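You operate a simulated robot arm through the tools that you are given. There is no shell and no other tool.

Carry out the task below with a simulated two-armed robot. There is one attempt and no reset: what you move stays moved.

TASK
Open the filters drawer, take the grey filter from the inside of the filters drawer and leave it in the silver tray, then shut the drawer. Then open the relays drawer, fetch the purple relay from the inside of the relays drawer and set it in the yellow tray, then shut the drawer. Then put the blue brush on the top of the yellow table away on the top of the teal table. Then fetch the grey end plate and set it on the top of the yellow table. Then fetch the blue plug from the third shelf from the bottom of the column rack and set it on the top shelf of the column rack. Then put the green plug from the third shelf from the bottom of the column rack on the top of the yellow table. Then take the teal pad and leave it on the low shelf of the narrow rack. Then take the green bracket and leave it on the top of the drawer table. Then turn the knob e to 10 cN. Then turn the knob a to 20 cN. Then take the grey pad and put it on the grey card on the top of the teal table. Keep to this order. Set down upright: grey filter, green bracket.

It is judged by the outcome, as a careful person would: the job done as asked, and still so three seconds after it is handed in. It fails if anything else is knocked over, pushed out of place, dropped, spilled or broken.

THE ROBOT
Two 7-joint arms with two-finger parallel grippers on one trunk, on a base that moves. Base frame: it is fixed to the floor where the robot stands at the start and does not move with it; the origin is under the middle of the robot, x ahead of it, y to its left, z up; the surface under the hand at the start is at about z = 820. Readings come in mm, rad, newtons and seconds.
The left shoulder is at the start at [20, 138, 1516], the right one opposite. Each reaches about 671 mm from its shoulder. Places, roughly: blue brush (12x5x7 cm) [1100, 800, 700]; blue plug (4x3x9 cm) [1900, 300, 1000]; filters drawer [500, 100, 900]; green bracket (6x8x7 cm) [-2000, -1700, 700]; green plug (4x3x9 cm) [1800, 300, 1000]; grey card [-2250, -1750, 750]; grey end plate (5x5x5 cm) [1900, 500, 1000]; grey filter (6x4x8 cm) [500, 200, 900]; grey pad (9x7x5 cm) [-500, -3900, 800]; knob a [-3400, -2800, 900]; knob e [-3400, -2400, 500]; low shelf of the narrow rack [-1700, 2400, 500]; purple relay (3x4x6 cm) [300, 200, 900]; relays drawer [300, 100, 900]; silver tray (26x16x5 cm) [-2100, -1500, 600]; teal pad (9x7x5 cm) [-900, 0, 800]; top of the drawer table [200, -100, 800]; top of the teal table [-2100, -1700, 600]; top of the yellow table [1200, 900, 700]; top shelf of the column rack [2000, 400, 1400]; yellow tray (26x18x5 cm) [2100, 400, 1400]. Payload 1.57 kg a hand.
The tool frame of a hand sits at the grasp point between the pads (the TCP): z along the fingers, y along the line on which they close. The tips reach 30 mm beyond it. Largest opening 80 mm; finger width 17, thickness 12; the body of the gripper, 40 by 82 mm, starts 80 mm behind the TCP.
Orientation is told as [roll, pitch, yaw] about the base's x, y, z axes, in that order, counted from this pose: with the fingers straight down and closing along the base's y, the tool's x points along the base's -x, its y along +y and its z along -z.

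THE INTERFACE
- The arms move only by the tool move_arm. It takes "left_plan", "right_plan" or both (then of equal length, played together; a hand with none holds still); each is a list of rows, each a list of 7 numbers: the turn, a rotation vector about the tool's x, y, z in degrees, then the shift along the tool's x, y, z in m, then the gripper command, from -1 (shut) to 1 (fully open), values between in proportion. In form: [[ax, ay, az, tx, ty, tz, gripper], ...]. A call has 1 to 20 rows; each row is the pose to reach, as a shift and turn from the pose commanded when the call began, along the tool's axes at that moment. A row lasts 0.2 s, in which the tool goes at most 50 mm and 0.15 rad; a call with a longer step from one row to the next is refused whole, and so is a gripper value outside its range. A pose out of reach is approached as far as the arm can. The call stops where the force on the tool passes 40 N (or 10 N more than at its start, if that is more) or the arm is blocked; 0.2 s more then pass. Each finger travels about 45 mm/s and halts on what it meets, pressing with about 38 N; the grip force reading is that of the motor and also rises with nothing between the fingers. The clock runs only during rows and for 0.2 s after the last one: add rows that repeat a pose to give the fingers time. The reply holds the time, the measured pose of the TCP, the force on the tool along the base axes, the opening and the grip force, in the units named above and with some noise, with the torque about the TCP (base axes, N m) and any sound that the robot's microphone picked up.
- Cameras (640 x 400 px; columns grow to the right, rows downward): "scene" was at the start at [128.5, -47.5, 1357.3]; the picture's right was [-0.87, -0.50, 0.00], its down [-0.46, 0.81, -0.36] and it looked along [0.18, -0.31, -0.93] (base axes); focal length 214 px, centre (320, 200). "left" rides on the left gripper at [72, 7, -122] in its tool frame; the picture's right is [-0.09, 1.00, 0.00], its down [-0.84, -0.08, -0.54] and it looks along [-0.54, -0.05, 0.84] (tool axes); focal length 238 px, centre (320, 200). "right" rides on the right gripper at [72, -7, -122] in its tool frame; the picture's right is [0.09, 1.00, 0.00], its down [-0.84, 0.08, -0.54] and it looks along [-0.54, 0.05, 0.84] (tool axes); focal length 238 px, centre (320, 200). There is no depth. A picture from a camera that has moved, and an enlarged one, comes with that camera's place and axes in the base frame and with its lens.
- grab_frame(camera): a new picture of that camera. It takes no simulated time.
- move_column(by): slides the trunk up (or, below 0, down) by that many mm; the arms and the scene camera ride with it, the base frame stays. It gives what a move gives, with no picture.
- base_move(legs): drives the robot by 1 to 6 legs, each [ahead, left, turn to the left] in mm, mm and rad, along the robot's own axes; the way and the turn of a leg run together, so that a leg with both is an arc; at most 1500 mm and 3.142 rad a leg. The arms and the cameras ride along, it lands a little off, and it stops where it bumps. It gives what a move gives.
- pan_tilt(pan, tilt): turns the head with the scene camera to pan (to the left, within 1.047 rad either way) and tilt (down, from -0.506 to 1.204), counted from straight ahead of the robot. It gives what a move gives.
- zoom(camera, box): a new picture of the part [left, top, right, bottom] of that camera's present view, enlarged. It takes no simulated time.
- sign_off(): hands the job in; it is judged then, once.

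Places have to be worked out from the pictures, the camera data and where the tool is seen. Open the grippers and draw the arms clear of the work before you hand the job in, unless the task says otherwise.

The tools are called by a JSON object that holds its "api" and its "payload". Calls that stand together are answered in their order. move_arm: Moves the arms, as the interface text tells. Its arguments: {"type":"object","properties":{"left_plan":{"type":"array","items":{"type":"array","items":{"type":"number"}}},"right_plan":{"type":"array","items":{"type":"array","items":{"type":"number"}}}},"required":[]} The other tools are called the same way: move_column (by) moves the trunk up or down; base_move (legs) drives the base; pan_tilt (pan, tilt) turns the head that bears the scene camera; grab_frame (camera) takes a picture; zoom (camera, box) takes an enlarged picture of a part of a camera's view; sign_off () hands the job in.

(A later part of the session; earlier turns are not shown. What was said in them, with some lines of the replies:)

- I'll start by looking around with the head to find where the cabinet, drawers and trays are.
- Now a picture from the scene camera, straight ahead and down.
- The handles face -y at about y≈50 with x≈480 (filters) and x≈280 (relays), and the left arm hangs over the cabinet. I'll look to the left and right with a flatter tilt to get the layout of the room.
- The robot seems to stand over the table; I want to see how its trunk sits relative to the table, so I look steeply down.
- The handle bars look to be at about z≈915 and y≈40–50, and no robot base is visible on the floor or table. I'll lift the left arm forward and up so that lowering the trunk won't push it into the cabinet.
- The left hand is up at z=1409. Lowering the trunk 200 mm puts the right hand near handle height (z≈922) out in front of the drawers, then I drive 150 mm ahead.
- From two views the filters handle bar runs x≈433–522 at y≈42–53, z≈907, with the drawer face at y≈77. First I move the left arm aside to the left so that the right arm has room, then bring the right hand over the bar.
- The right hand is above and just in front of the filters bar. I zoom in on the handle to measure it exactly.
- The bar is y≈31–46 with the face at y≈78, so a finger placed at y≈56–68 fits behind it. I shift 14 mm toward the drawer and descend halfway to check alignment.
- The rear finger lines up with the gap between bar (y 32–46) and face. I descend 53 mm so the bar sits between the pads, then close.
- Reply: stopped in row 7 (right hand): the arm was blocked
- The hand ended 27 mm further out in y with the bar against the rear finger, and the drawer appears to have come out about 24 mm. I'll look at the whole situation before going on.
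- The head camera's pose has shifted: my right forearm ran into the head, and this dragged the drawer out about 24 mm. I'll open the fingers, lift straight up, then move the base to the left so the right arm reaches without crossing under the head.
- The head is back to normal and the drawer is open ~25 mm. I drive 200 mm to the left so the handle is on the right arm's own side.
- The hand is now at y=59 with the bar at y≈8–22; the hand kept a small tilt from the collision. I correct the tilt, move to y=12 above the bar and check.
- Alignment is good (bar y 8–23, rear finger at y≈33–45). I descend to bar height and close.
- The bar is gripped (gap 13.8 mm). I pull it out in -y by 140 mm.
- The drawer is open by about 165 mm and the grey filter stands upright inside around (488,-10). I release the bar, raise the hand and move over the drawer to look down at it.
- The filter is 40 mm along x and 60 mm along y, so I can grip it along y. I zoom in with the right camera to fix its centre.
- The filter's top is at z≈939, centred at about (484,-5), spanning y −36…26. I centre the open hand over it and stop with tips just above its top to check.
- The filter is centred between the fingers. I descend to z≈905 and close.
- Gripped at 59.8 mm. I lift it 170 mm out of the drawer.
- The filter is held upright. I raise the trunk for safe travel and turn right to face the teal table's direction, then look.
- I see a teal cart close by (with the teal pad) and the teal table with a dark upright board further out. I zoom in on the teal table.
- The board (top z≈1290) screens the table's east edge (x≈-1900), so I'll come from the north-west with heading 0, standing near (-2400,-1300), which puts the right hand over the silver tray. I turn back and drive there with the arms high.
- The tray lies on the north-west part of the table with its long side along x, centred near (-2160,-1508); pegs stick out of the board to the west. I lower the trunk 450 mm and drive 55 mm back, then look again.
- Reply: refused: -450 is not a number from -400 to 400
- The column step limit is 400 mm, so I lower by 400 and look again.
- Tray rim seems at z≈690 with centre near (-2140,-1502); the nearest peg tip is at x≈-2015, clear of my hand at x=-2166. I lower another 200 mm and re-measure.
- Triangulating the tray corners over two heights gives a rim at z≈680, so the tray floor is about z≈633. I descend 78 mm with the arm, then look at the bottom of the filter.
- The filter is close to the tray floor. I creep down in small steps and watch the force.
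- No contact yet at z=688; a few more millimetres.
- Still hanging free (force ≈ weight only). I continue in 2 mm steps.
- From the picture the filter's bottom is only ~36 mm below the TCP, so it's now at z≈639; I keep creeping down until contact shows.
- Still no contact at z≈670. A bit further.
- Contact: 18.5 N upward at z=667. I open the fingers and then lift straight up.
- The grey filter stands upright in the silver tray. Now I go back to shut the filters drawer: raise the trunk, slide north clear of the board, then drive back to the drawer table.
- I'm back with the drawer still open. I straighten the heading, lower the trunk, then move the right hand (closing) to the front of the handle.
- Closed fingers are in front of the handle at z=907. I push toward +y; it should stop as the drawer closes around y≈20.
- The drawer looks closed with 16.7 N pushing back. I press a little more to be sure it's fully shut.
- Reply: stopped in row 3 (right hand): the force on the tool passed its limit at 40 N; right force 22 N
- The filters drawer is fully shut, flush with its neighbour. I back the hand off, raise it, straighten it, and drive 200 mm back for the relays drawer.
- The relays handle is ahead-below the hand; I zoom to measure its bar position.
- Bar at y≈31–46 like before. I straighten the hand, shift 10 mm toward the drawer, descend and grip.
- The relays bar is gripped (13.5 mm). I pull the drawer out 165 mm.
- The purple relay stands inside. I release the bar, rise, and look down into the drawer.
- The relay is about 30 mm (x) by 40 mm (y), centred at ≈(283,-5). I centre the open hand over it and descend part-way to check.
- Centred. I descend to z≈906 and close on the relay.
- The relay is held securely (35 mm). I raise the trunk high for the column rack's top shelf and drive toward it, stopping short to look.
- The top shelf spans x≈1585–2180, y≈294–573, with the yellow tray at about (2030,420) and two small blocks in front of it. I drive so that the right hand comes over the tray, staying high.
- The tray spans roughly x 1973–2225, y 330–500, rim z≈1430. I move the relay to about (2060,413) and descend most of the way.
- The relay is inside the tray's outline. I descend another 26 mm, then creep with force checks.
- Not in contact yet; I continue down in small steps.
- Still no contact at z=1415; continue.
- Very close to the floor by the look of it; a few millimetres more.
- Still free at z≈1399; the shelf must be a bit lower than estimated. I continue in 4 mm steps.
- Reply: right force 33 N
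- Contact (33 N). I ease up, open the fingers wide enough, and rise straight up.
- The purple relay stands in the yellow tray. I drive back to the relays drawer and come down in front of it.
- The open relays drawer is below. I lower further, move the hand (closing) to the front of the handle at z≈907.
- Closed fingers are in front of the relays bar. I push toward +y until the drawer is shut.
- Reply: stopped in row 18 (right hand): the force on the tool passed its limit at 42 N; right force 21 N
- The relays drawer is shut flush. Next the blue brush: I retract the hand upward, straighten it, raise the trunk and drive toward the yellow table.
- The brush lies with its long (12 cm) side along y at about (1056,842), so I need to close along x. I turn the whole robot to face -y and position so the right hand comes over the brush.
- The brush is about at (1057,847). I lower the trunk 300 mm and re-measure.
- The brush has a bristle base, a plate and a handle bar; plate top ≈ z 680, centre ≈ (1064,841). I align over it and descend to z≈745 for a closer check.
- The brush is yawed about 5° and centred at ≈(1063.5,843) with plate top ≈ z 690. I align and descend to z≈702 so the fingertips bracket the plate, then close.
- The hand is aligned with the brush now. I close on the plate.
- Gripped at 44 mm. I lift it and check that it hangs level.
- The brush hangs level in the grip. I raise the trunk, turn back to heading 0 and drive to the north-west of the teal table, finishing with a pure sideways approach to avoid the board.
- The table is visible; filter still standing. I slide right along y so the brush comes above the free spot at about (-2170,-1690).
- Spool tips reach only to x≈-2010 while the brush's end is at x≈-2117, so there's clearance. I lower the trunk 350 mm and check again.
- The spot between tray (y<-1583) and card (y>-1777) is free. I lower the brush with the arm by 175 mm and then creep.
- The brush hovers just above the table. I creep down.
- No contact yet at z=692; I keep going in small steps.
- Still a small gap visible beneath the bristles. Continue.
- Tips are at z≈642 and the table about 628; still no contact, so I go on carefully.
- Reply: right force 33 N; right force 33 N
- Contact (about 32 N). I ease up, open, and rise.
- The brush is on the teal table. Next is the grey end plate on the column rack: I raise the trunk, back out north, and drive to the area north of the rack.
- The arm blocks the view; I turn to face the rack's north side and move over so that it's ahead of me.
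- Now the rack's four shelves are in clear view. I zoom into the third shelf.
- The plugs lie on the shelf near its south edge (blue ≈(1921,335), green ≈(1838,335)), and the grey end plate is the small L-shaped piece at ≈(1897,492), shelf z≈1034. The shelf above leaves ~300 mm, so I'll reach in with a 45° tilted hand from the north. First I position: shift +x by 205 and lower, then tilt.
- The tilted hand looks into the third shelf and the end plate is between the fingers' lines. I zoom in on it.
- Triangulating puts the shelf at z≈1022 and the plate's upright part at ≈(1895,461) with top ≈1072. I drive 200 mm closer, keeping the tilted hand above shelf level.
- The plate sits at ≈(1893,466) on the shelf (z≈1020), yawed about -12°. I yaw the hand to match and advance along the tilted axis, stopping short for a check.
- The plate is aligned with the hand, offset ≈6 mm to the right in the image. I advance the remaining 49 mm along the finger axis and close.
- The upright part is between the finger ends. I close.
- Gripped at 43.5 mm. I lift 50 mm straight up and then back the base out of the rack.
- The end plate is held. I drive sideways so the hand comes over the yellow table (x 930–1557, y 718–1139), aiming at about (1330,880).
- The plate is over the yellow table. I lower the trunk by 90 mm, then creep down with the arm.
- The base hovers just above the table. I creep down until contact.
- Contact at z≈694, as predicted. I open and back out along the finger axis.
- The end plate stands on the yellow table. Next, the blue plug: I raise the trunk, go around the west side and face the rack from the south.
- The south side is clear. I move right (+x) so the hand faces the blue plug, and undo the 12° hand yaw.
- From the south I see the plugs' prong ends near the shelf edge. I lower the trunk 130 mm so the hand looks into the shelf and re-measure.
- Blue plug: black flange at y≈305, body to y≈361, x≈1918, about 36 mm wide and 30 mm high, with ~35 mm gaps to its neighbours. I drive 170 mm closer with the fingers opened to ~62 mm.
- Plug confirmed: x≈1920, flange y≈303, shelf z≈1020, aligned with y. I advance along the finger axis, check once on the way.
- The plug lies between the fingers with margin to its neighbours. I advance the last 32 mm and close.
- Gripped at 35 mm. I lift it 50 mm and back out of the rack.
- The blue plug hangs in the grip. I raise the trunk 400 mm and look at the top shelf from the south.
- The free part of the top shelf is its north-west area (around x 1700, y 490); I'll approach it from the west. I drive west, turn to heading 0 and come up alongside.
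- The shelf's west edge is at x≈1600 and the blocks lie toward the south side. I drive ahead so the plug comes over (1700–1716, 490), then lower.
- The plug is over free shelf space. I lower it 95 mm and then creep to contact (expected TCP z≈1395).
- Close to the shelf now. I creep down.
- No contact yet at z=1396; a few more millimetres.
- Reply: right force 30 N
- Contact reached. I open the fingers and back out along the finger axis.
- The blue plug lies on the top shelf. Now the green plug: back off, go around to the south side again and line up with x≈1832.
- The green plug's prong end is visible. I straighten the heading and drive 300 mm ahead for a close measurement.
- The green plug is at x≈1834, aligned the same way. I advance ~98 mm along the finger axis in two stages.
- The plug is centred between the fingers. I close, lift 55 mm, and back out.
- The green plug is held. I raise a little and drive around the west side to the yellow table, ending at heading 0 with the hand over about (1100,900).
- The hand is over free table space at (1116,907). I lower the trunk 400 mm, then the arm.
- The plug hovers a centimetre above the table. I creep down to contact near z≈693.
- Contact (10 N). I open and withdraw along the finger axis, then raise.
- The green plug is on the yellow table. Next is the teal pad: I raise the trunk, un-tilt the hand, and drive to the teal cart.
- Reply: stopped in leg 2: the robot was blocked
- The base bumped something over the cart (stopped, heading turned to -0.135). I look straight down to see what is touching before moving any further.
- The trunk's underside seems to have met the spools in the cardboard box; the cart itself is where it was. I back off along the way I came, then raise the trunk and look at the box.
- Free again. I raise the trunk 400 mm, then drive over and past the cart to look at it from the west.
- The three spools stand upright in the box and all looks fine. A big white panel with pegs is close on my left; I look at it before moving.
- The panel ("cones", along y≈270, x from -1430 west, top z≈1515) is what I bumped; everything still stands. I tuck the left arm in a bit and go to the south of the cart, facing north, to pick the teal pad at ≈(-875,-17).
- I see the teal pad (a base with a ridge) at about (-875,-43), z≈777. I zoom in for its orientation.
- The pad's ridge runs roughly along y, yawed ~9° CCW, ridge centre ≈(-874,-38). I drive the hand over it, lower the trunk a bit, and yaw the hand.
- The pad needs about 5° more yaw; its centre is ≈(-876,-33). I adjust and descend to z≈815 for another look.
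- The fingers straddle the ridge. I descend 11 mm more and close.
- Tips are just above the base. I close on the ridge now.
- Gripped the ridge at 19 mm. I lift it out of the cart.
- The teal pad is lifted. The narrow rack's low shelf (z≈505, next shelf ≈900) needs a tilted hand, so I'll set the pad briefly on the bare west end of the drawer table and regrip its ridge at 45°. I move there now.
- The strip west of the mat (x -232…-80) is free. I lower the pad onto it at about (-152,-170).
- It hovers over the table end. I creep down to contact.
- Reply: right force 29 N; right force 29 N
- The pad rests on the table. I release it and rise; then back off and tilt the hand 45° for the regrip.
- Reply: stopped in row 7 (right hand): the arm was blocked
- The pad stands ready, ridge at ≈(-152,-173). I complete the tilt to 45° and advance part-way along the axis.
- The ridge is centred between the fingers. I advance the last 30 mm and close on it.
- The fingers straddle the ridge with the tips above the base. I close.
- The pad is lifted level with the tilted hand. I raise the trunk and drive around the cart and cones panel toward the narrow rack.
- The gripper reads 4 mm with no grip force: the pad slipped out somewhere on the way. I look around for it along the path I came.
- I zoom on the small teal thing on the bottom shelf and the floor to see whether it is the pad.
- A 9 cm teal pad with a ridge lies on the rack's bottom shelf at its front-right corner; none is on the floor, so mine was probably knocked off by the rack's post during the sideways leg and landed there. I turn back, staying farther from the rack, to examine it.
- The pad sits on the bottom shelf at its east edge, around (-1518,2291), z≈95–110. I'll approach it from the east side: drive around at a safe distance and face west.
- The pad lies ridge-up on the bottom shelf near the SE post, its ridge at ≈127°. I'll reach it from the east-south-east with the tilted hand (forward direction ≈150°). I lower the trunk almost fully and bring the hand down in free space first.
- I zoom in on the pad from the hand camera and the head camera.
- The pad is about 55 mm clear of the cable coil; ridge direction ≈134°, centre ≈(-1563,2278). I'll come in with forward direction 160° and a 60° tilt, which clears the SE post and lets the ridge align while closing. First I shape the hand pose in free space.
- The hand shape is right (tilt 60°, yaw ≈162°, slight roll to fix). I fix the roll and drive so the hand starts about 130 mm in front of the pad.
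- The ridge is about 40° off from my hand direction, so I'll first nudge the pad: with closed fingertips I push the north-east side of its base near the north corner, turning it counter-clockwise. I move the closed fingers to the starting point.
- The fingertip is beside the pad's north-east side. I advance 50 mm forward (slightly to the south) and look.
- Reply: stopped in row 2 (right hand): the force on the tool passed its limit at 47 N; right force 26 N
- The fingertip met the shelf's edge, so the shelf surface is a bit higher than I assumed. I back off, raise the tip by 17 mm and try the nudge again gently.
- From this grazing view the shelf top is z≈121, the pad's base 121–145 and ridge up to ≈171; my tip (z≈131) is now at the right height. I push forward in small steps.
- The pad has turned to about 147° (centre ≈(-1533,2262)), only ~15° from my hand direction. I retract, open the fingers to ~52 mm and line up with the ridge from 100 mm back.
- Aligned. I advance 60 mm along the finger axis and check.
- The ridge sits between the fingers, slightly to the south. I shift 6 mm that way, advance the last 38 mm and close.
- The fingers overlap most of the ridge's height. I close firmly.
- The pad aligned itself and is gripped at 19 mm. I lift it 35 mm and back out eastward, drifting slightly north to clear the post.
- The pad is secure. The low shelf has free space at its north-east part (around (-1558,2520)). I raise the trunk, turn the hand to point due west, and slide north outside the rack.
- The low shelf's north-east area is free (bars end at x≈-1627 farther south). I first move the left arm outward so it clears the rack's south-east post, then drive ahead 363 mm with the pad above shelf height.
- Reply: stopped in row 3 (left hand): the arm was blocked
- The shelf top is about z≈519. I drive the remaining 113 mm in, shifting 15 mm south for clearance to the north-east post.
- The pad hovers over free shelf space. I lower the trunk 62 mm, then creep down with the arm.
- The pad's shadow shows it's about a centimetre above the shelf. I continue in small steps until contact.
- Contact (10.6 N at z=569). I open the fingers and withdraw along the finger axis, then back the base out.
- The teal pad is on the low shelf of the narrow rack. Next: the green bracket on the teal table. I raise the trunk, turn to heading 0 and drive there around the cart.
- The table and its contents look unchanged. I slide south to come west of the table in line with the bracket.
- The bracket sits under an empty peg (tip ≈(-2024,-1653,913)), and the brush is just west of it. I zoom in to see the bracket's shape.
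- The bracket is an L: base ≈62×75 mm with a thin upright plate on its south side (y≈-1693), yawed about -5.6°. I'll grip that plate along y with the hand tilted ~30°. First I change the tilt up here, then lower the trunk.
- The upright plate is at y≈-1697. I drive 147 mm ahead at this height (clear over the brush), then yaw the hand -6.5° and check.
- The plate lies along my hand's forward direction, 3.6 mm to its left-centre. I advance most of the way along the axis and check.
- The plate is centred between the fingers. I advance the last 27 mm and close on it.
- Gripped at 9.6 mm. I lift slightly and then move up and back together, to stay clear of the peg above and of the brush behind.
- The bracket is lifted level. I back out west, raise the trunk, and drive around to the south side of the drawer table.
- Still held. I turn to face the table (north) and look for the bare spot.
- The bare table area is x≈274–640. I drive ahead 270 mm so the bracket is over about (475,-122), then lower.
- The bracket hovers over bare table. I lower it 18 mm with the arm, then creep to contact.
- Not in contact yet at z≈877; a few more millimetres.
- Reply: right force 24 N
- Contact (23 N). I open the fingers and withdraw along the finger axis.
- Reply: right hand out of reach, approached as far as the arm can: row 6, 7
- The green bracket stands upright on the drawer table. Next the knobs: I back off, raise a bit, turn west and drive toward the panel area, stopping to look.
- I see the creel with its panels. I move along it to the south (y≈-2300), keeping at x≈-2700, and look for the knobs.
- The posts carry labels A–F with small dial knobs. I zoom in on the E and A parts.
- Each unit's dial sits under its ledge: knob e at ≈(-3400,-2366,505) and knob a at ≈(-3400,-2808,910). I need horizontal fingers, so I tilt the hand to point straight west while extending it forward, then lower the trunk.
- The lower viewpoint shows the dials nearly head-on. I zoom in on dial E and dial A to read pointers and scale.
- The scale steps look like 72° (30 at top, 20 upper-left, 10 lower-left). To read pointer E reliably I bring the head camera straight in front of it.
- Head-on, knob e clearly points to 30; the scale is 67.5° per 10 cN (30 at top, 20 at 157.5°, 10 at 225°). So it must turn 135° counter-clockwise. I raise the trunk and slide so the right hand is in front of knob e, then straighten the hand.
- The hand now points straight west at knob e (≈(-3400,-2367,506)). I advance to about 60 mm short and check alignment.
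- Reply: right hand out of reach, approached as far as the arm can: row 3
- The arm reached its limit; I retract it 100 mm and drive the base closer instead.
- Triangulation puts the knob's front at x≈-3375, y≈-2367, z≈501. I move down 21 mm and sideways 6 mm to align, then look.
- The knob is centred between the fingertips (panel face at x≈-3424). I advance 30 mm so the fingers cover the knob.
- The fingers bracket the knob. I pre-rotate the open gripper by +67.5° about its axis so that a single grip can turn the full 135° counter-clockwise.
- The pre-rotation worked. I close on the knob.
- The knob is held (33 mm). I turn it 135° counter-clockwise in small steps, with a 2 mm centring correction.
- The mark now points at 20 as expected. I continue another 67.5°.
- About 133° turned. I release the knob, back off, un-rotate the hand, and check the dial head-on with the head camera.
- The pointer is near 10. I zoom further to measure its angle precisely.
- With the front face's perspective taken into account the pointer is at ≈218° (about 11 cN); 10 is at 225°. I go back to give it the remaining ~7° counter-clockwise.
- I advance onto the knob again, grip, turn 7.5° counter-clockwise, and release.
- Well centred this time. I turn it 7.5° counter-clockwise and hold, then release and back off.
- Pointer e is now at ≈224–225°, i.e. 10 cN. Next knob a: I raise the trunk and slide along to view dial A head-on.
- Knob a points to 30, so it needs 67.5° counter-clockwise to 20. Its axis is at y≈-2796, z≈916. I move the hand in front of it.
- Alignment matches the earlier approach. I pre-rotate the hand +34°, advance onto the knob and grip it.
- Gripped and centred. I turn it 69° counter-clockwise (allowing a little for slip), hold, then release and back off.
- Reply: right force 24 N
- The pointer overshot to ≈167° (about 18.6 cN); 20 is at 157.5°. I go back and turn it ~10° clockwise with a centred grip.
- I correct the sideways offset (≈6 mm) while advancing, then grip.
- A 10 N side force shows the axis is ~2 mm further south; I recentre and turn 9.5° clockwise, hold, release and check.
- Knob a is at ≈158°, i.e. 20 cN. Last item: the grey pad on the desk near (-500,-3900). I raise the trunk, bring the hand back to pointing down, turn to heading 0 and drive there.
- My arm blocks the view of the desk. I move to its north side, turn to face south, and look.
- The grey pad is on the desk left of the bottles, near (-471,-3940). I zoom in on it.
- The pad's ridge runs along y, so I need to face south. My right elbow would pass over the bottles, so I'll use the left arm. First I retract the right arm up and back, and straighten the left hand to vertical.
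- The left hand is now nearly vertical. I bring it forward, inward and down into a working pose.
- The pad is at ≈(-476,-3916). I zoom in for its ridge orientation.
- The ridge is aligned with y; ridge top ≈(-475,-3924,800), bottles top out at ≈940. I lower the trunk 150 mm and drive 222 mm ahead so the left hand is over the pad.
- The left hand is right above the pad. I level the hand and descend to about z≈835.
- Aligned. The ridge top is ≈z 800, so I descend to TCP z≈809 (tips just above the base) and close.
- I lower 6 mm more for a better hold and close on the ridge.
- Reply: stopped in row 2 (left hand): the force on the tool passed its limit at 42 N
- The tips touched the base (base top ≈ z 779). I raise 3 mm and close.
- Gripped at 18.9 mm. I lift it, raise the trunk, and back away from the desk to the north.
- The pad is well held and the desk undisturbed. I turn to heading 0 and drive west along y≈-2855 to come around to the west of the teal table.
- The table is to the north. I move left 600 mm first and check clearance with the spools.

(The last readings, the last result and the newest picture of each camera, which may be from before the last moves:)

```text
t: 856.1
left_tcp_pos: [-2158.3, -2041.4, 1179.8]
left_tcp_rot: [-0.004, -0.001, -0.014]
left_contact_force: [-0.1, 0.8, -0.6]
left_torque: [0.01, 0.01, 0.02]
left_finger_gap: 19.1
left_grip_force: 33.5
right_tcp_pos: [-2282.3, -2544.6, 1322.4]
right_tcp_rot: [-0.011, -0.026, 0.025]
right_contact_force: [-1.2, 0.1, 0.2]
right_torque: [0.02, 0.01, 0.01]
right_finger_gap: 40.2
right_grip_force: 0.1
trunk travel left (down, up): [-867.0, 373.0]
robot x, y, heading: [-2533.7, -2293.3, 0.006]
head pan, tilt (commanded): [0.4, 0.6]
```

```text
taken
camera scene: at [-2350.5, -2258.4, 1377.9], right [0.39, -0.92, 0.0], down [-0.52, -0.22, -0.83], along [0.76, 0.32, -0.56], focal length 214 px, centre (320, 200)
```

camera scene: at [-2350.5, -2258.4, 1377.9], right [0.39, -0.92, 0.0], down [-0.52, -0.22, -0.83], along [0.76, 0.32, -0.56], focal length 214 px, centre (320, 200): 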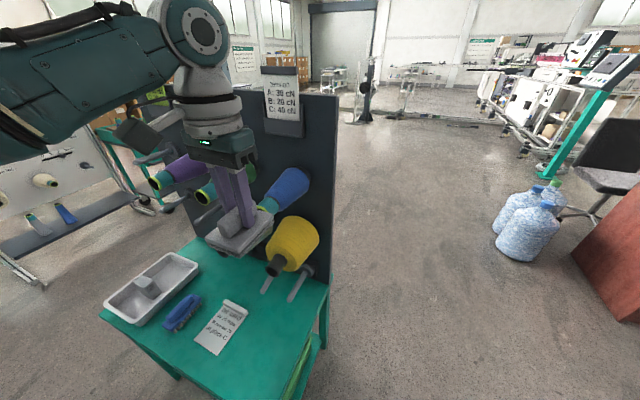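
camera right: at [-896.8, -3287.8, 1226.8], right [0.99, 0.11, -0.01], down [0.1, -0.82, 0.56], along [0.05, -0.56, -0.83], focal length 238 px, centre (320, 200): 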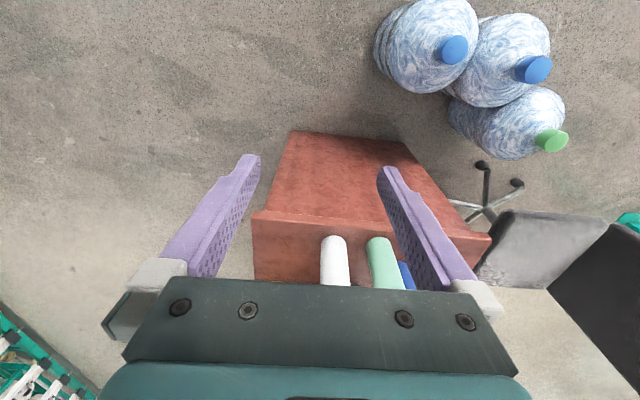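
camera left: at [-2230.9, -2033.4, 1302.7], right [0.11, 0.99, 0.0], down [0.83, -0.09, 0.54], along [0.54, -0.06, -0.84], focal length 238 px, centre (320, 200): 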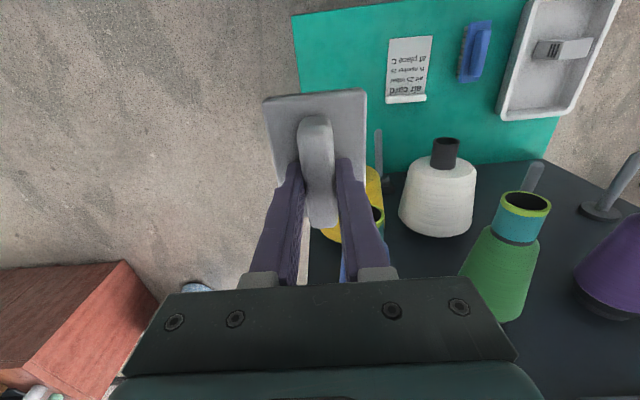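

The pad stays ~100 mm clear of the spool tips. I move the remaining 215 mm and look down at the card.

{"api": "base_move", "payload": {"legs": [[0, 215, -0.003]]}}

{"api": "pan_tilt", "payload": {"pan": 0.3, "tilt": 0.9}}

{"api": "grab_frame", "payload": {"camera": "left"}}

{"api": "grab_frame", "payload": {"camera": "scene"}}

```text
t: 857.8
left_tcp_pos: [-2157.9, -1829.8, 1181.2]
left_tcp_rot: [-0.002, -0.001, -0.018]
left_contact_force: [-0.5, -0.1, -1.2]
left_torque: [-0.03, -0.01, 0.03]
left_finger_gap: 19.2
left_grip_force: 33.4
right_tcp_pos: [-2282.4, -2330.4, 1322.3]
right_tcp_rot: [-0.01, -0.025, 0.017]
right_contact_force: [0.7, 0.4, 0.3]
right_torque: [-0.01, -0.01, -0.01]
right_finger_gap: 39.8
right_grip_force: 0.2
trunk travel left (down, up): [-867.0, 373.0]
robot x, y, heading: [-2532.2, -2078.4, -0.005]
head pan, tilt (commanded): [0.4, 0.6]
```

```text
t: 858.6
left_tcp_pos: [-2156.8, -1830.0, 1181.3]
left_tcp_rot: [-0.004, -0.002, -0.017]
left_contact_force: [-0.4, 0.4, -1.2]
left_torque: [-0.05, -0.02, -0.03]
left_finger_gap: 19.1
left_grip_force: 33.1
right_tcp_pos: [-2282.7, -2331.4, 1322.0]
right_tcp_rot: [-0.01, -0.025, 0.017]
right_contact_force: [0.5, -0.5, 0.1]
right_torque: [-0.02, 0.01, 0.0]
right_finger_gap: 39.8
right_grip_force: 0.0
trunk travel left (down, up): [-867.0, 373.0]
robot x, y, heading: [-2528.7, -2081.3, -0.004]
head pan, tilt (commanded): [0.3, 0.901]
```

```text
taken
camera left: at [-2229.5, -1821.4, 1302.6], right [0.11, 0.99, 0.0], down [0.83, -0.09, 0.54], along [0.54, -0.06, -0.84], focal length 238 px, centre (320, 200)
```

left: 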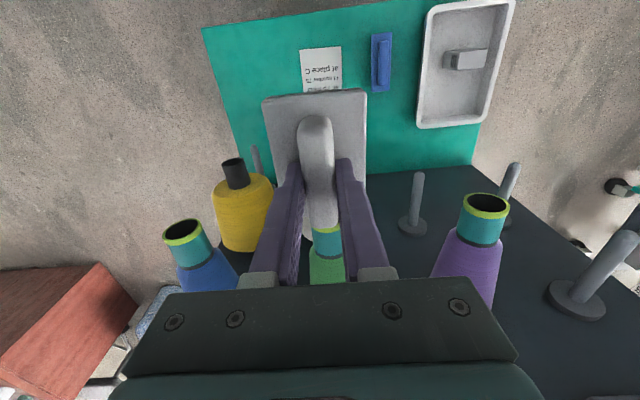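

```text
taken
camera scene: at [-2359.4, -2057.9, 1353.2], right [0.29, -0.96, 0.0], down [-0.75, -0.23, -0.62], along [0.59, 0.18, -0.78], focal length 214 px, centre (320, 200)
```

scene: 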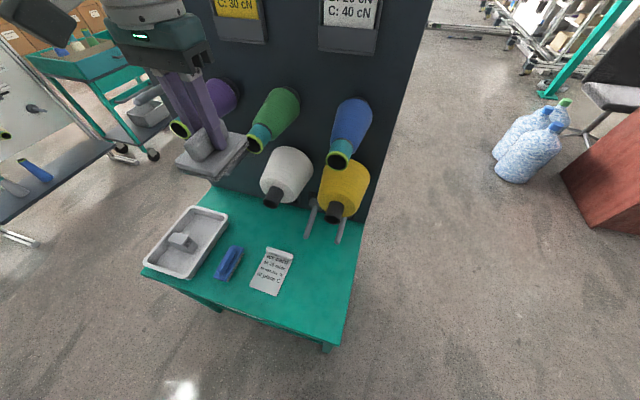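

The card's centre is ≈(-2155,-1820). I lower the trunk 340 mm and re-measure.

{"api": "move_column", "payload": {"by": -340}}

{"api": "grab_frame", "payload": {"camera": "left"}}

{"api": "grab_frame", "payload": {"camera": "scene"}}

```text
t: 861.9
left_tcp_pos: [-2157.6, -1830.5, 841.1]
left_tcp_rot: [-0.004, -0.001, -0.018]
left_contact_force: [-0.7, -0.1, 0.2]
left_torque: [-0.01, 0.02, -0.01]
left_finger_gap: 19.0
left_grip_force: 33.3
right_tcp_pos: [-2282.8, -2331.6, 983.2]
right_tcp_rot: [-0.011, -0.025, 0.02]
right_contact_force: [0.2, -0.2, -0.7]
right_torque: [-0.01, 0.01, 0.0]
right_finger_gap: 39.8
right_grip_force: 0.1
trunk travel left (down, up): [-527.0, 713.0]
robot x, y, heading: [-2532.6, -2079.4, -0.002]
head pan, tilt (commanded): [0.3, 0.901]
```

```text
taken
camera left: at [-2229.5, -1821.4, 962.7], right [0.11, 0.99, 0.0], down [0.83, -0.09, 0.54], along [0.54, -0.06, -0.84], focal length 238 px, centre (320, 200)
```

left: 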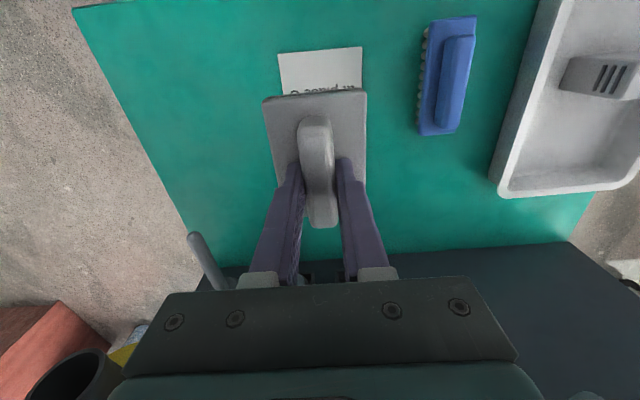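

```text
taken
camera scene: at [-2359.4, -2057.9, 1013.1], right [0.29, -0.96, 0.0], down [-0.75, -0.23, -0.62], along [0.59, 0.18, -0.78], focal length 214 px, centre (320, 200)
```

scene: 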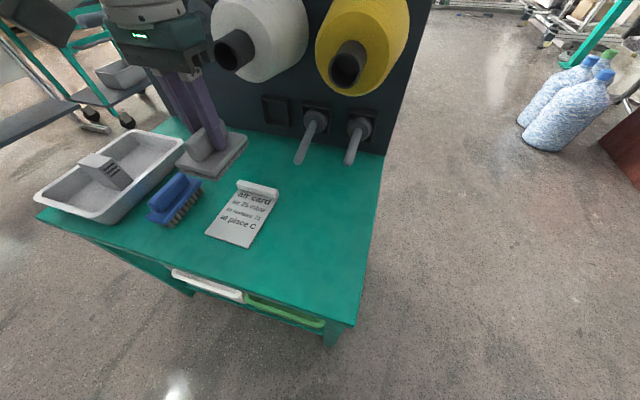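

The card spans x -2221…-2075, y -1868…-1769 (lip at its east end). I shift 11 mm north and descend 130 mm.

{"api": "move_arm", "payload": {"left_plan": [[0, 0, -1, -0.001, 0.006, 0.03, -1], [0, 0, -1, -0.001, 0.011, 0.07, -1], [0, 0, -1, -0.001, 0.011, 0.105, -1], [0, 0, -1, -0.001, 0.011, 0.13, -1]]}}

{"api": "grab_frame", "payload": {"camera": "left"}}

{"api": "zoom", "payload": {"camera": "scene", "box": [140, 120, 320, 270]}}

```text
t: 862.9
left_tcp_pos: [-2154.9, -1821.2, 710.2]
left_tcp_rot: [-0.004, -0.002, 0.0]
left_contact_force: [0.1, -0.2, -0.3]
left_torque: [0.0, 0.0, 0.02]
left_finger_gap: 19.0
left_grip_force: 33.3
right_tcp_pos: [-2283.7, -2330.9, 983.2]
right_tcp_rot: [-0.011, -0.026, 0.017]
right_contact_force: [0.1, 0.2, -0.7]
right_torque: [0.03, 0.03, 0.03]
right_finger_gap: 40.1
right_grip_force: 0.0
trunk travel left (down, up): [-527.0, 713.0]
robot x, y, heading: [-2530.3, -2079.5, -0.004]
head pan, tilt (commanded): [0.3, 0.901]
```

```text
taken
camera left: at [-2228.2, -1813.1, 831.9], right [0.09, 1.0, 0.0], down [0.84, -0.08, 0.54], along [0.54, -0.05, -0.84], focal length 238 px, centre (320, 200)
```

left: 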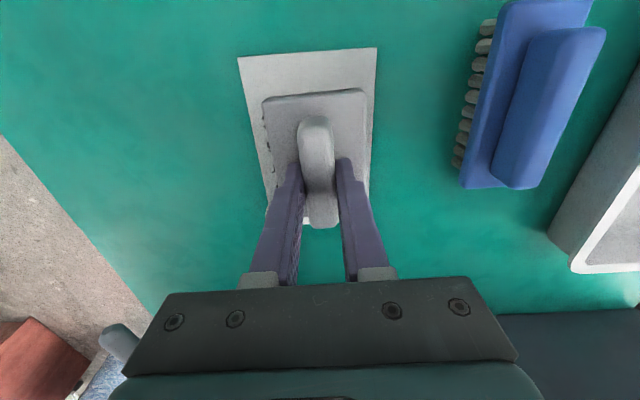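

```text
2.67 times, centred on (230, 195) of scene
camera zoom: at [-2359.5, -2058.0, 1013.1], right [0.29, -0.96, 0.0], down [-0.75, -0.23, -0.62], along [0.59, 0.18, -0.78], focal length 572 px, centre (560, 213)
```

zoom: 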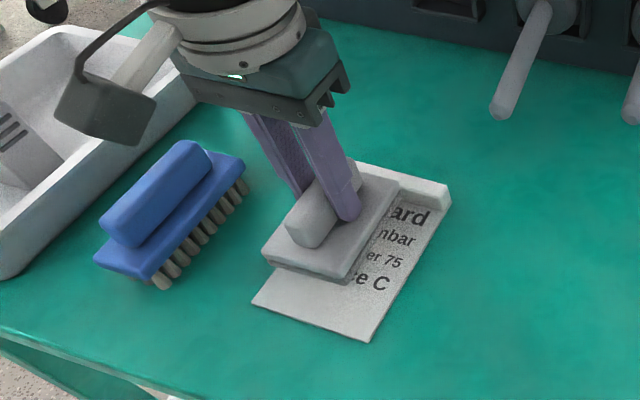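

The pad is well inside the card's flat area. I creep down to contact.

{"api": "move_arm", "payload": {"left_plan": [[0, 0, 0, 0, 0, 0.005, -1], [0, 0, 0, 0, 0, 0.01, -1]]}}

{"api": "move_arm", "payload": {"left_plan": [[0, 0, 0, 0, 0, 0.002, -1], [0, 0, 0, 0, 0, 0.004, -1]]}}

{"api": "move_arm", "payload": {"left_plan": [[0, 0, 0, 0, 0, 0.002, -1], [0, 0, 0, 0, 0, 0.004, -1]]}}

```text
t: 863.5
left_tcp_pos: [-2155.9, -1820.0, 700.9]
left_tcp_rot: [-0.003, -0.002, -0.002]
left_contact_force: [0.2, -0.2, -1.1]
left_torque: [0.01, -0.03, -0.01]
left_finger_gap: 19.1
left_grip_force: 33.6
right_tcp_pos: [-2284.3, -2331.2, 982.9]
right_tcp_rot: [-0.012, -0.026, 0.019]
right_contact_force: [-0.4, 0.1, -0.3]
right_torque: [-0.03, 0.02, 0.03]
right_finger_gap: 40.1
right_grip_force: 0.1
trunk travel left (down, up): [-527.0, 713.0]
robot x, y, heading: [-2527.8, -2080.8, -0.003]
head pan, tilt (commanded): [0.3, 0.901]
```

```text
t: 864.1
left_tcp_pos: [-2157.1, -1820.1, 696.5]
left_tcp_rot: [-0.005, -0.003, -0.001]
left_contact_force: [-0.3, 0.8, -1.1]
left_torque: [0.02, 0.01, -0.01]
left_finger_gap: 19.1
left_grip_force: 33.6
right_tcp_pos: [-2282.3, -2331.0, 982.3]
right_tcp_rot: [-0.011, -0.026, 0.02]
right_contact_force: [0.7, 0.2, -0.6]
right_torque: [-0.01, 0.01, 0.05]
right_finger_gap: 40.2
right_grip_force: 0.1
trunk travel left (down, up): [-527.0, 713.0]
robot x, y, heading: [-2532.9, -2078.7, -0.0]
head pan, tilt (commanded): [0.3, 0.901]
```

```text
t: 864.7
left_tcp_pos: [-2157.4, -1820.4, 692.2]
left_tcp_rot: [-0.003, 0.0, -0.001]
left_contact_force: [0.5, -0.1, -0.6]
left_torque: [0.02, 0.01, 0.01]
left_finger_gap: 18.9
left_grip_force: 33.9
right_tcp_pos: [-2283.8, -2330.0, 982.9]
right_tcp_rot: [-0.013, -0.026, 0.018]
right_contact_force: [0.0, -0.5, 0.2]
right_torque: [0.06, 0.03, 0.03]
right_finger_gap: 40.0
right_grip_force: 0.0
trunk travel left (down, up): [-527.0, 713.0]
robot x, y, heading: [-2532.0, -2078.1, 0.002]
head pan, tilt (commanded): [0.3, 0.901]
```

Not touching yet at z≈692; a few more millimetres.

{"api": "move_arm", "payload": {"left_plan": [[0, 0, 0, 0, 0, 0.002, -1], [0, 0, 0, 0, 0, 0.003, -1]]}}

{"api": "move_arm", "payload": {"left_plan": [[0, 0, 0, 0, 0, 0.002, -1], [0, 0, 0, 0, 0, 0.003, -1]]}}

{"api": "zoom", "payload": {"camera": "scene", "box": [180, 140, 300, 240]}}

```text
t: 865.3
left_tcp_pos: [-2156.4, -1819.7, 688.4]
left_tcp_rot: [-0.004, -0.001, -0.002]
left_contact_force: [-0.2, -0.5, -0.8]
left_torque: [-0.01, -0.01, 0.0]
left_finger_gap: 19.1
left_grip_force: 33.5
right_tcp_pos: [-2282.5, -2331.8, 983.6]
right_tcp_rot: [-0.011, -0.026, 0.016]
right_contact_force: [-0.5, 0.7, 0.4]
right_torque: [-0.01, 0.03, 0.01]
right_finger_gap: 40.1
right_grip_force: 0.0
trunk travel left (down, up): [-527.0, 713.0]
robot x, y, heading: [-2534.1, -2081.8, -0.002]
head pan, tilt (commanded): [0.3, 0.901]
```

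```text
t: 865.9
left_tcp_pos: [-2155.9, -1820.6, 685.7]
left_tcp_rot: [-0.004, 0.001, 0.0]
left_contact_force: [0.1, 0.1, -0.2]
left_torque: [0.02, 0.02, -0.04]
left_finger_gap: 19.0
left_grip_force: 33.1
right_tcp_pos: [-2282.8, -2330.9, 983.4]
right_tcp_rot: [-0.01, -0.026, 0.019]
right_contact_force: [0.2, -0.1, 0.6]
right_torque: [-0.01, 0.01, 0.01]
right_finger_gap: 39.9
right_grip_force: 0.2
trunk travel left (down, up): [-527.0, 713.0]
robot x, y, heading: [-2535.9, -2080.9, -0.003]
head pan, tilt (commanded): [0.3, 0.901]
```

```text
4.00 times, centred on (240, 190) of scene
camera zoom: at [-2359.5, -2057.9, 1013.1], right [0.29, -0.96, 0.0], down [-0.75, -0.23, -0.62], along [0.59, 0.18, -0.78], focal length 858 px, centre (640, 240)
```

zoom: 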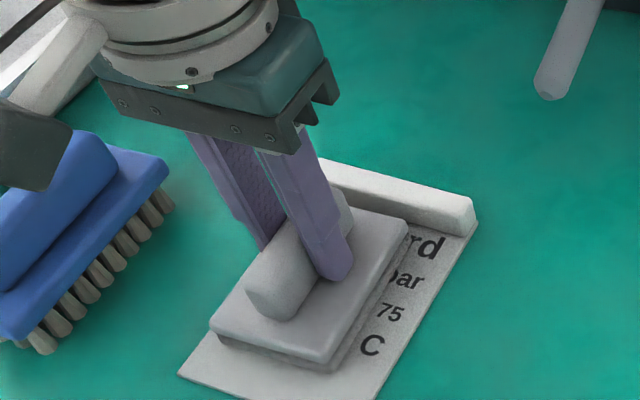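

The shadow shows it's almost touching. I go a little further.

{"api": "move_arm", "payload": {"left_plan": [[0, 0, 0, 0, 0, 0.0015, -1], [0, 0, 0, 0, 0, 0.003, -1]]}}

{"api": "move_arm", "payload": {"left_plan": [[0, 0, 0, 0, 0, 0.0015, -1], [0, 0, 0, 0, 0, 0.0025, -1]]}}

```text
t: 866.5
left_tcp_pos: [-2155.7, -1819.1, 684.6]
left_tcp_rot: [-0.003, -0.002, -0.001]
left_contact_force: [-2.5, -0.7, 5.2]
left_torque: [0.11, 0.33, 0.05]
left_finger_gap: 18.9
left_grip_force: 33.1
right_tcp_pos: [-2282.6, -2331.8, 982.4]
right_tcp_rot: [-0.01, -0.027, 0.02]
right_contact_force: [0.4, 0.2, -0.6]
right_torque: [-0.01, -0.05, -0.01]
right_finger_gap: 40.0
right_grip_force: 0.1
trunk travel left (down, up): [-527.0, 713.0]
robot x, y, heading: [-2531.4, -2076.2, -0.004]
head pan, tilt (commanded): [0.3, 0.901]
```

```text
t: 867.1
left_tcp_pos: [-2154.7, -1820.0, 683.6]
left_tcp_rot: [-0.004, -0.003, -0.001]
left_contact_force: [-10.6, -5.4, 35.9]
left_torque: [0.02, 0.45, 0.05]
left_finger_gap: 19.1
left_grip_force: 33.5
right_tcp_pos: [-2282.4, -2330.8, 983.0]
right_tcp_rot: [-0.01, -0.026, 0.019]
right_contact_force: [0.1, 0.6, 0.4]
right_torque: [0.04, -0.01, 0.0]
right_finger_gap: 39.9
right_grip_force: 0.0
trunk travel left (down, up): [-527.0, 713.0]
robot x, y, heading: [-2530.7, -2075.4, -0.005]
head pan, tilt (commanded): [0.3, 0.901]
```

Contact with the card (36 N). I ease off 2 mm, open the fingers, and rise straight up.

{"api": "move_arm", "payload": {"left_plan": [[0, 0, 0, 0, 0, -0.002, -0.6], [0, 0, 0, 0, 0, -0.002, -0.1], [0, 0, 0, 0, 0, -0.002, 0.1], [0, 0, 0, 0, 0, -0.002, 0.1], [0, 0, 0, 0, 0, -0.03, 0.1], [0, 0, 0, 0, 0, -0.07, 0.1], [0, 0, 0, 0, 0, -0.11, 0.3], [0, 0, 0, 0, 0, -0.15, 0.6], [0, 0, 0, 0, 0, -0.19, 1]]}}

{"api": "grab_frame", "payload": {"camera": "scene"}}

{"api": "grab_frame", "payload": {"camera": "left"}}

```text
t: 869.1
left_tcp_pos: [-2157.5, -1817.9, 871.6]
left_tcp_rot: [-0.001, 0.001, 0.0]
left_contact_force: [-0.8, -0.4, 0.5]
left_torque: [0.01, 0.01, 0.0]
left_finger_gap: 79.9
left_grip_force: 0.2
right_tcp_pos: [-2282.1, -2330.6, 983.1]
right_tcp_rot: [-0.011, -0.027, 0.019]
right_contact_force: [-0.2, 0.9, 0.2]
right_torque: [-0.03, 0.01, 0.0]
right_finger_gap: 39.8
right_grip_force: 0.0
trunk travel left (down, up): [-527.0, 713.0]
robot x, y, heading: [-2531.4, -2084.2, -0.006]
head pan, tilt (commanded): [0.3, 0.901]
```

```text
taken
camera scene: at [-2359.2, -2057.2, 1013.1], right [0.29, -0.96, 0.0], down [-0.75, -0.23, -0.62], along [0.59, 0.18, -0.78], focal length 214 px, centre (320, 200)
```

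scene: 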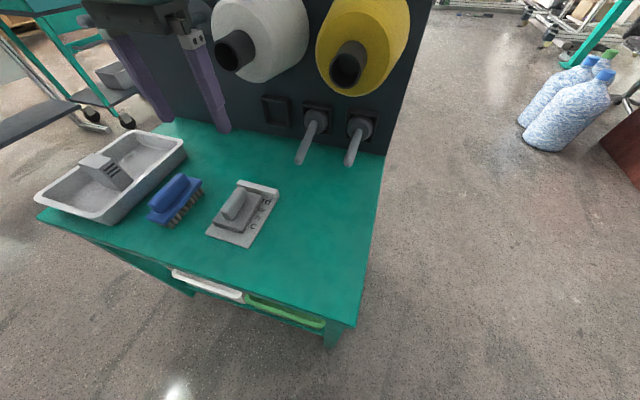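

```text
taken
camera left: at [-2229.0, -1810.6, 993.5], right [0.09, 1.0, 0.0], down [0.84, -0.08, 0.54], along [0.54, -0.05, -0.84], focal length 238 px, centre (320, 200)
```

left: 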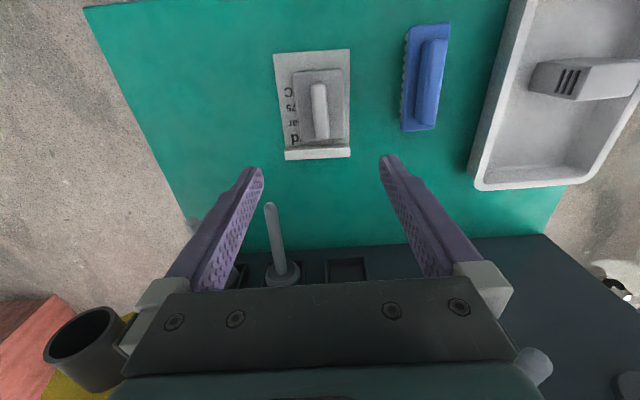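

The grey pad lies on the grey card. I zoom to verify that the filter in the silver tray is still upright.

{"api": "zoom", "payload": {"camera": "scene", "box": [20, 120, 220, 250]}}

{"api": "zoom", "payload": {"camera": "left", "box": [440, 0, 640, 200]}}

```text
3.08 times, centred on (120, 185) of scene
camera zoom: at [-2359.2, -2057.2, 1013.1], right [0.29, -0.96, 0.0], down [-0.75, -0.23, -0.62], along [0.59, 0.18, -0.78], focal length 660 px, centre (935, 246)
```

zoom: 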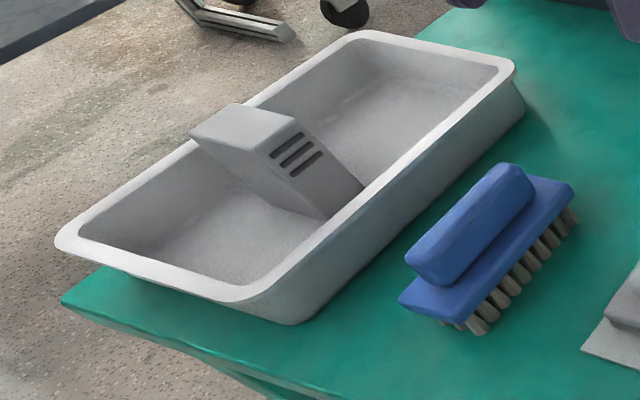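

```text
2.00 times, centred on (540, 100) of left
camera zoom: at [-2229.0, -1810.6, 993.5], right [0.09, 1.0, 0.0], down [0.84, -0.08, 0.54], along [0.54, -0.05, -0.84], focal length 477 px, centre (-120, 400)
```

zoom: 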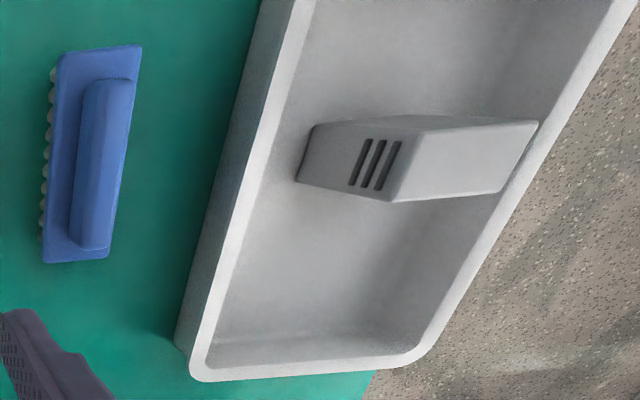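

The filter's edges run along the image's vertical direction, so it is upright; everything is in place. I open both grippers fully and draw the arms clear of the table.

{"api": "move_column", "payload": {"by": 300}}

{"api": "base_move", "payload": {"legs": [[-250, 0, 0], [0, -600, 0]]}}

{"api": "move_arm", "payload": {"left_plan": [[0, 0, 0, 0, 0, 0, 1], [0, 0, 0, 0, 0, 0, 1], [0, 0, 0, 0, 0, 0, 1], [0, 0, 0, 0, 0, 0, 1]], "right_plan": [[0, 0, 0, 0, 0, 0, 0.5], [0, 0, 0, 0, 0, 0, 1], [0, 0, 0, 0, 0, 0, 1], [0, 0, 0, 0, 0, 0, 1]]}}

{"api": "pan_tilt", "payload": {"pan": 0.6, "tilt": 0.5}}

{"api": "grab_frame", "payload": {"camera": "scene"}}

```text
t: 872.1
left_tcp_pos: [-2157.0, -1819.2, 1171.0]
left_tcp_rot: [-0.003, -0.001, 0.0]
left_contact_force: [-0.1, 0.0, -1.1]
left_torque: [0.0, 0.01, 0.01]
left_finger_gap: 80.0
left_grip_force: 0.3
right_tcp_pos: [-2283.3, -2331.3, 1282.9]
right_tcp_rot: [-0.012, -0.027, 0.018]
right_contact_force: [0.2, -0.2, 0.0]
right_torque: [0.01, -0.02, 0.01]
right_finger_gap: 40.0
right_grip_force: 0.1
trunk travel left (down, up): [-827.0, 413.0]
robot x, y, heading: [-2532.3, -2079.2, -0.004]
head pan, tilt (commanded): [0.3, 0.901]
```

```text
t: 877.0
left_tcp_pos: [-2409.4, -2417.0, 1170.6]
left_tcp_rot: [-0.003, -0.002, 0.004]
left_contact_force: [-0.2, -0.3, -0.2]
left_torque: [-0.05, 0.01, 0.0]
left_finger_gap: 80.1
left_grip_force: 0.1
right_tcp_pos: [-2531.7, -2928.7, 1282.7]
right_tcp_rot: [-0.01, -0.026, 0.025]
right_contact_force: [0.2, 0.8, -1.0]
right_torque: [0.06, -0.01, -0.04]
right_finger_gap: 40.0
right_grip_force: 0.0
trunk travel left (down, up): [-827.0, 413.0]
robot x, y, heading: [-2782.3, -2681.8, 0.005]
head pan, tilt (commanded): [0.3, 0.901]
```

```text
t: 878.0
left_tcp_pos: [-2408.9, -2417.2, 1170.7]
left_tcp_rot: [-0.003, -0.002, 0.005]
left_contact_force: [0.7, 0.5, -0.2]
left_torque: [0.04, -0.02, 0.0]
left_finger_gap: 79.9
left_grip_force: 0.1
right_tcp_pos: [-2532.3, -2930.6, 1283.1]
right_tcp_rot: [-0.01, -0.026, 0.024]
right_contact_force: [0.0, 0.5, -1.1]
right_torque: [-0.04, 0.01, 0.01]
right_finger_gap: 80.0
right_grip_force: 0.0
trunk travel left (down, up): [-827.0, 413.0]
robot x, y, heading: [-2783.7, -2681.0, -0.002]
head pan, tilt (commanded): [0.3, 0.901]
```

```text
t: 878.8
left_tcp_pos: [-2410.6, -2416.6, 1170.6]
left_tcp_rot: [-0.002, -0.001, 0.006]
left_contact_force: [0.1, -0.2, -0.3]
left_torque: [0.0, 0.0, 0.01]
left_finger_gap: 79.8
left_grip_force: 0.1
right_tcp_pos: [-2531.7, -2929.9, 1282.4]
right_tcp_rot: [-0.011, -0.026, 0.024]
right_contact_force: [-0.3, -0.2, 0.1]
right_torque: [-0.04, 0.0, -0.01]
right_finger_gap: 79.9
right_grip_force: 0.1
trunk travel left (down, up): [-827.0, 413.0]
robot x, y, heading: [-2782.5, -2681.6, 0.003]
head pan, tilt (commanded): [0.6, 0.499]
```

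```text
taken
camera scene: at [-2607.7, -2627.8, 1346.9], right [0.57, -0.82, 0.0], down [-0.4, -0.27, -0.88], along [0.72, 0.5, -0.48], focal length 214 px, centre (320, 200)
```

scene: 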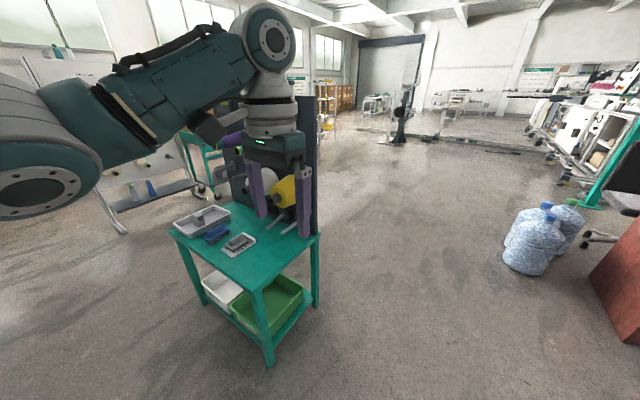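

Every step has been carried out in the order given. Both grippers are open and the arms are clear of the work, so I hand the job in.

{"api": "sign_off", "payload": {}}

```text
The job is handed in.
```

I did every step, in the order you gave, and handed the job in. Two things went wrong on the way, and I don't know how the judge will count them.

**What went wrong**
- **Teal pad dropped:** it came out of the gripper next to the narrow rack, most likely knocked against one of its posts. It landed the right way up on the rack's bottom shelf. I picked it up there and put it on the low shelf as asked. While doing this a fingertip also bumped the edge of the bottom shelf.
- **Bump near the cart:** the base stopped against something there, most likely the cones panel. The cart and its spools looked unmoved afterwards. I saw the panel only in passing later, and the cones on it still looked in place.

**How things were left, by the camera pictures**

| Item | Where it ended up |
|---|---|
| Grey filter | silver tray, upright; filters drawer shut |
| Purple relay | yellow tray, upright; relays drawer shut |
| Blue brush | top of the teal table |
| Grey end plate, green plug | top of the yellow table |
| Blue plug | top shelf of the column rack |
| Teal pad | low shelf of the narrow rack |
| Green bracket | top of the drawer table, upright |
| Knob e | about 10 cN |
| Knob a | about 20 cN |
| Grey pad | on the grey card on the teal table |

- **Knobs:** I read both pointers head-on and estimate them within a few tenths of a cN.
- **Teal pad, resting place:** I also set it down briefly on the drawer table to regrip it before the drop.
- **Yellow tray:** it may have shifted by about 5 mm when I set the relay down.
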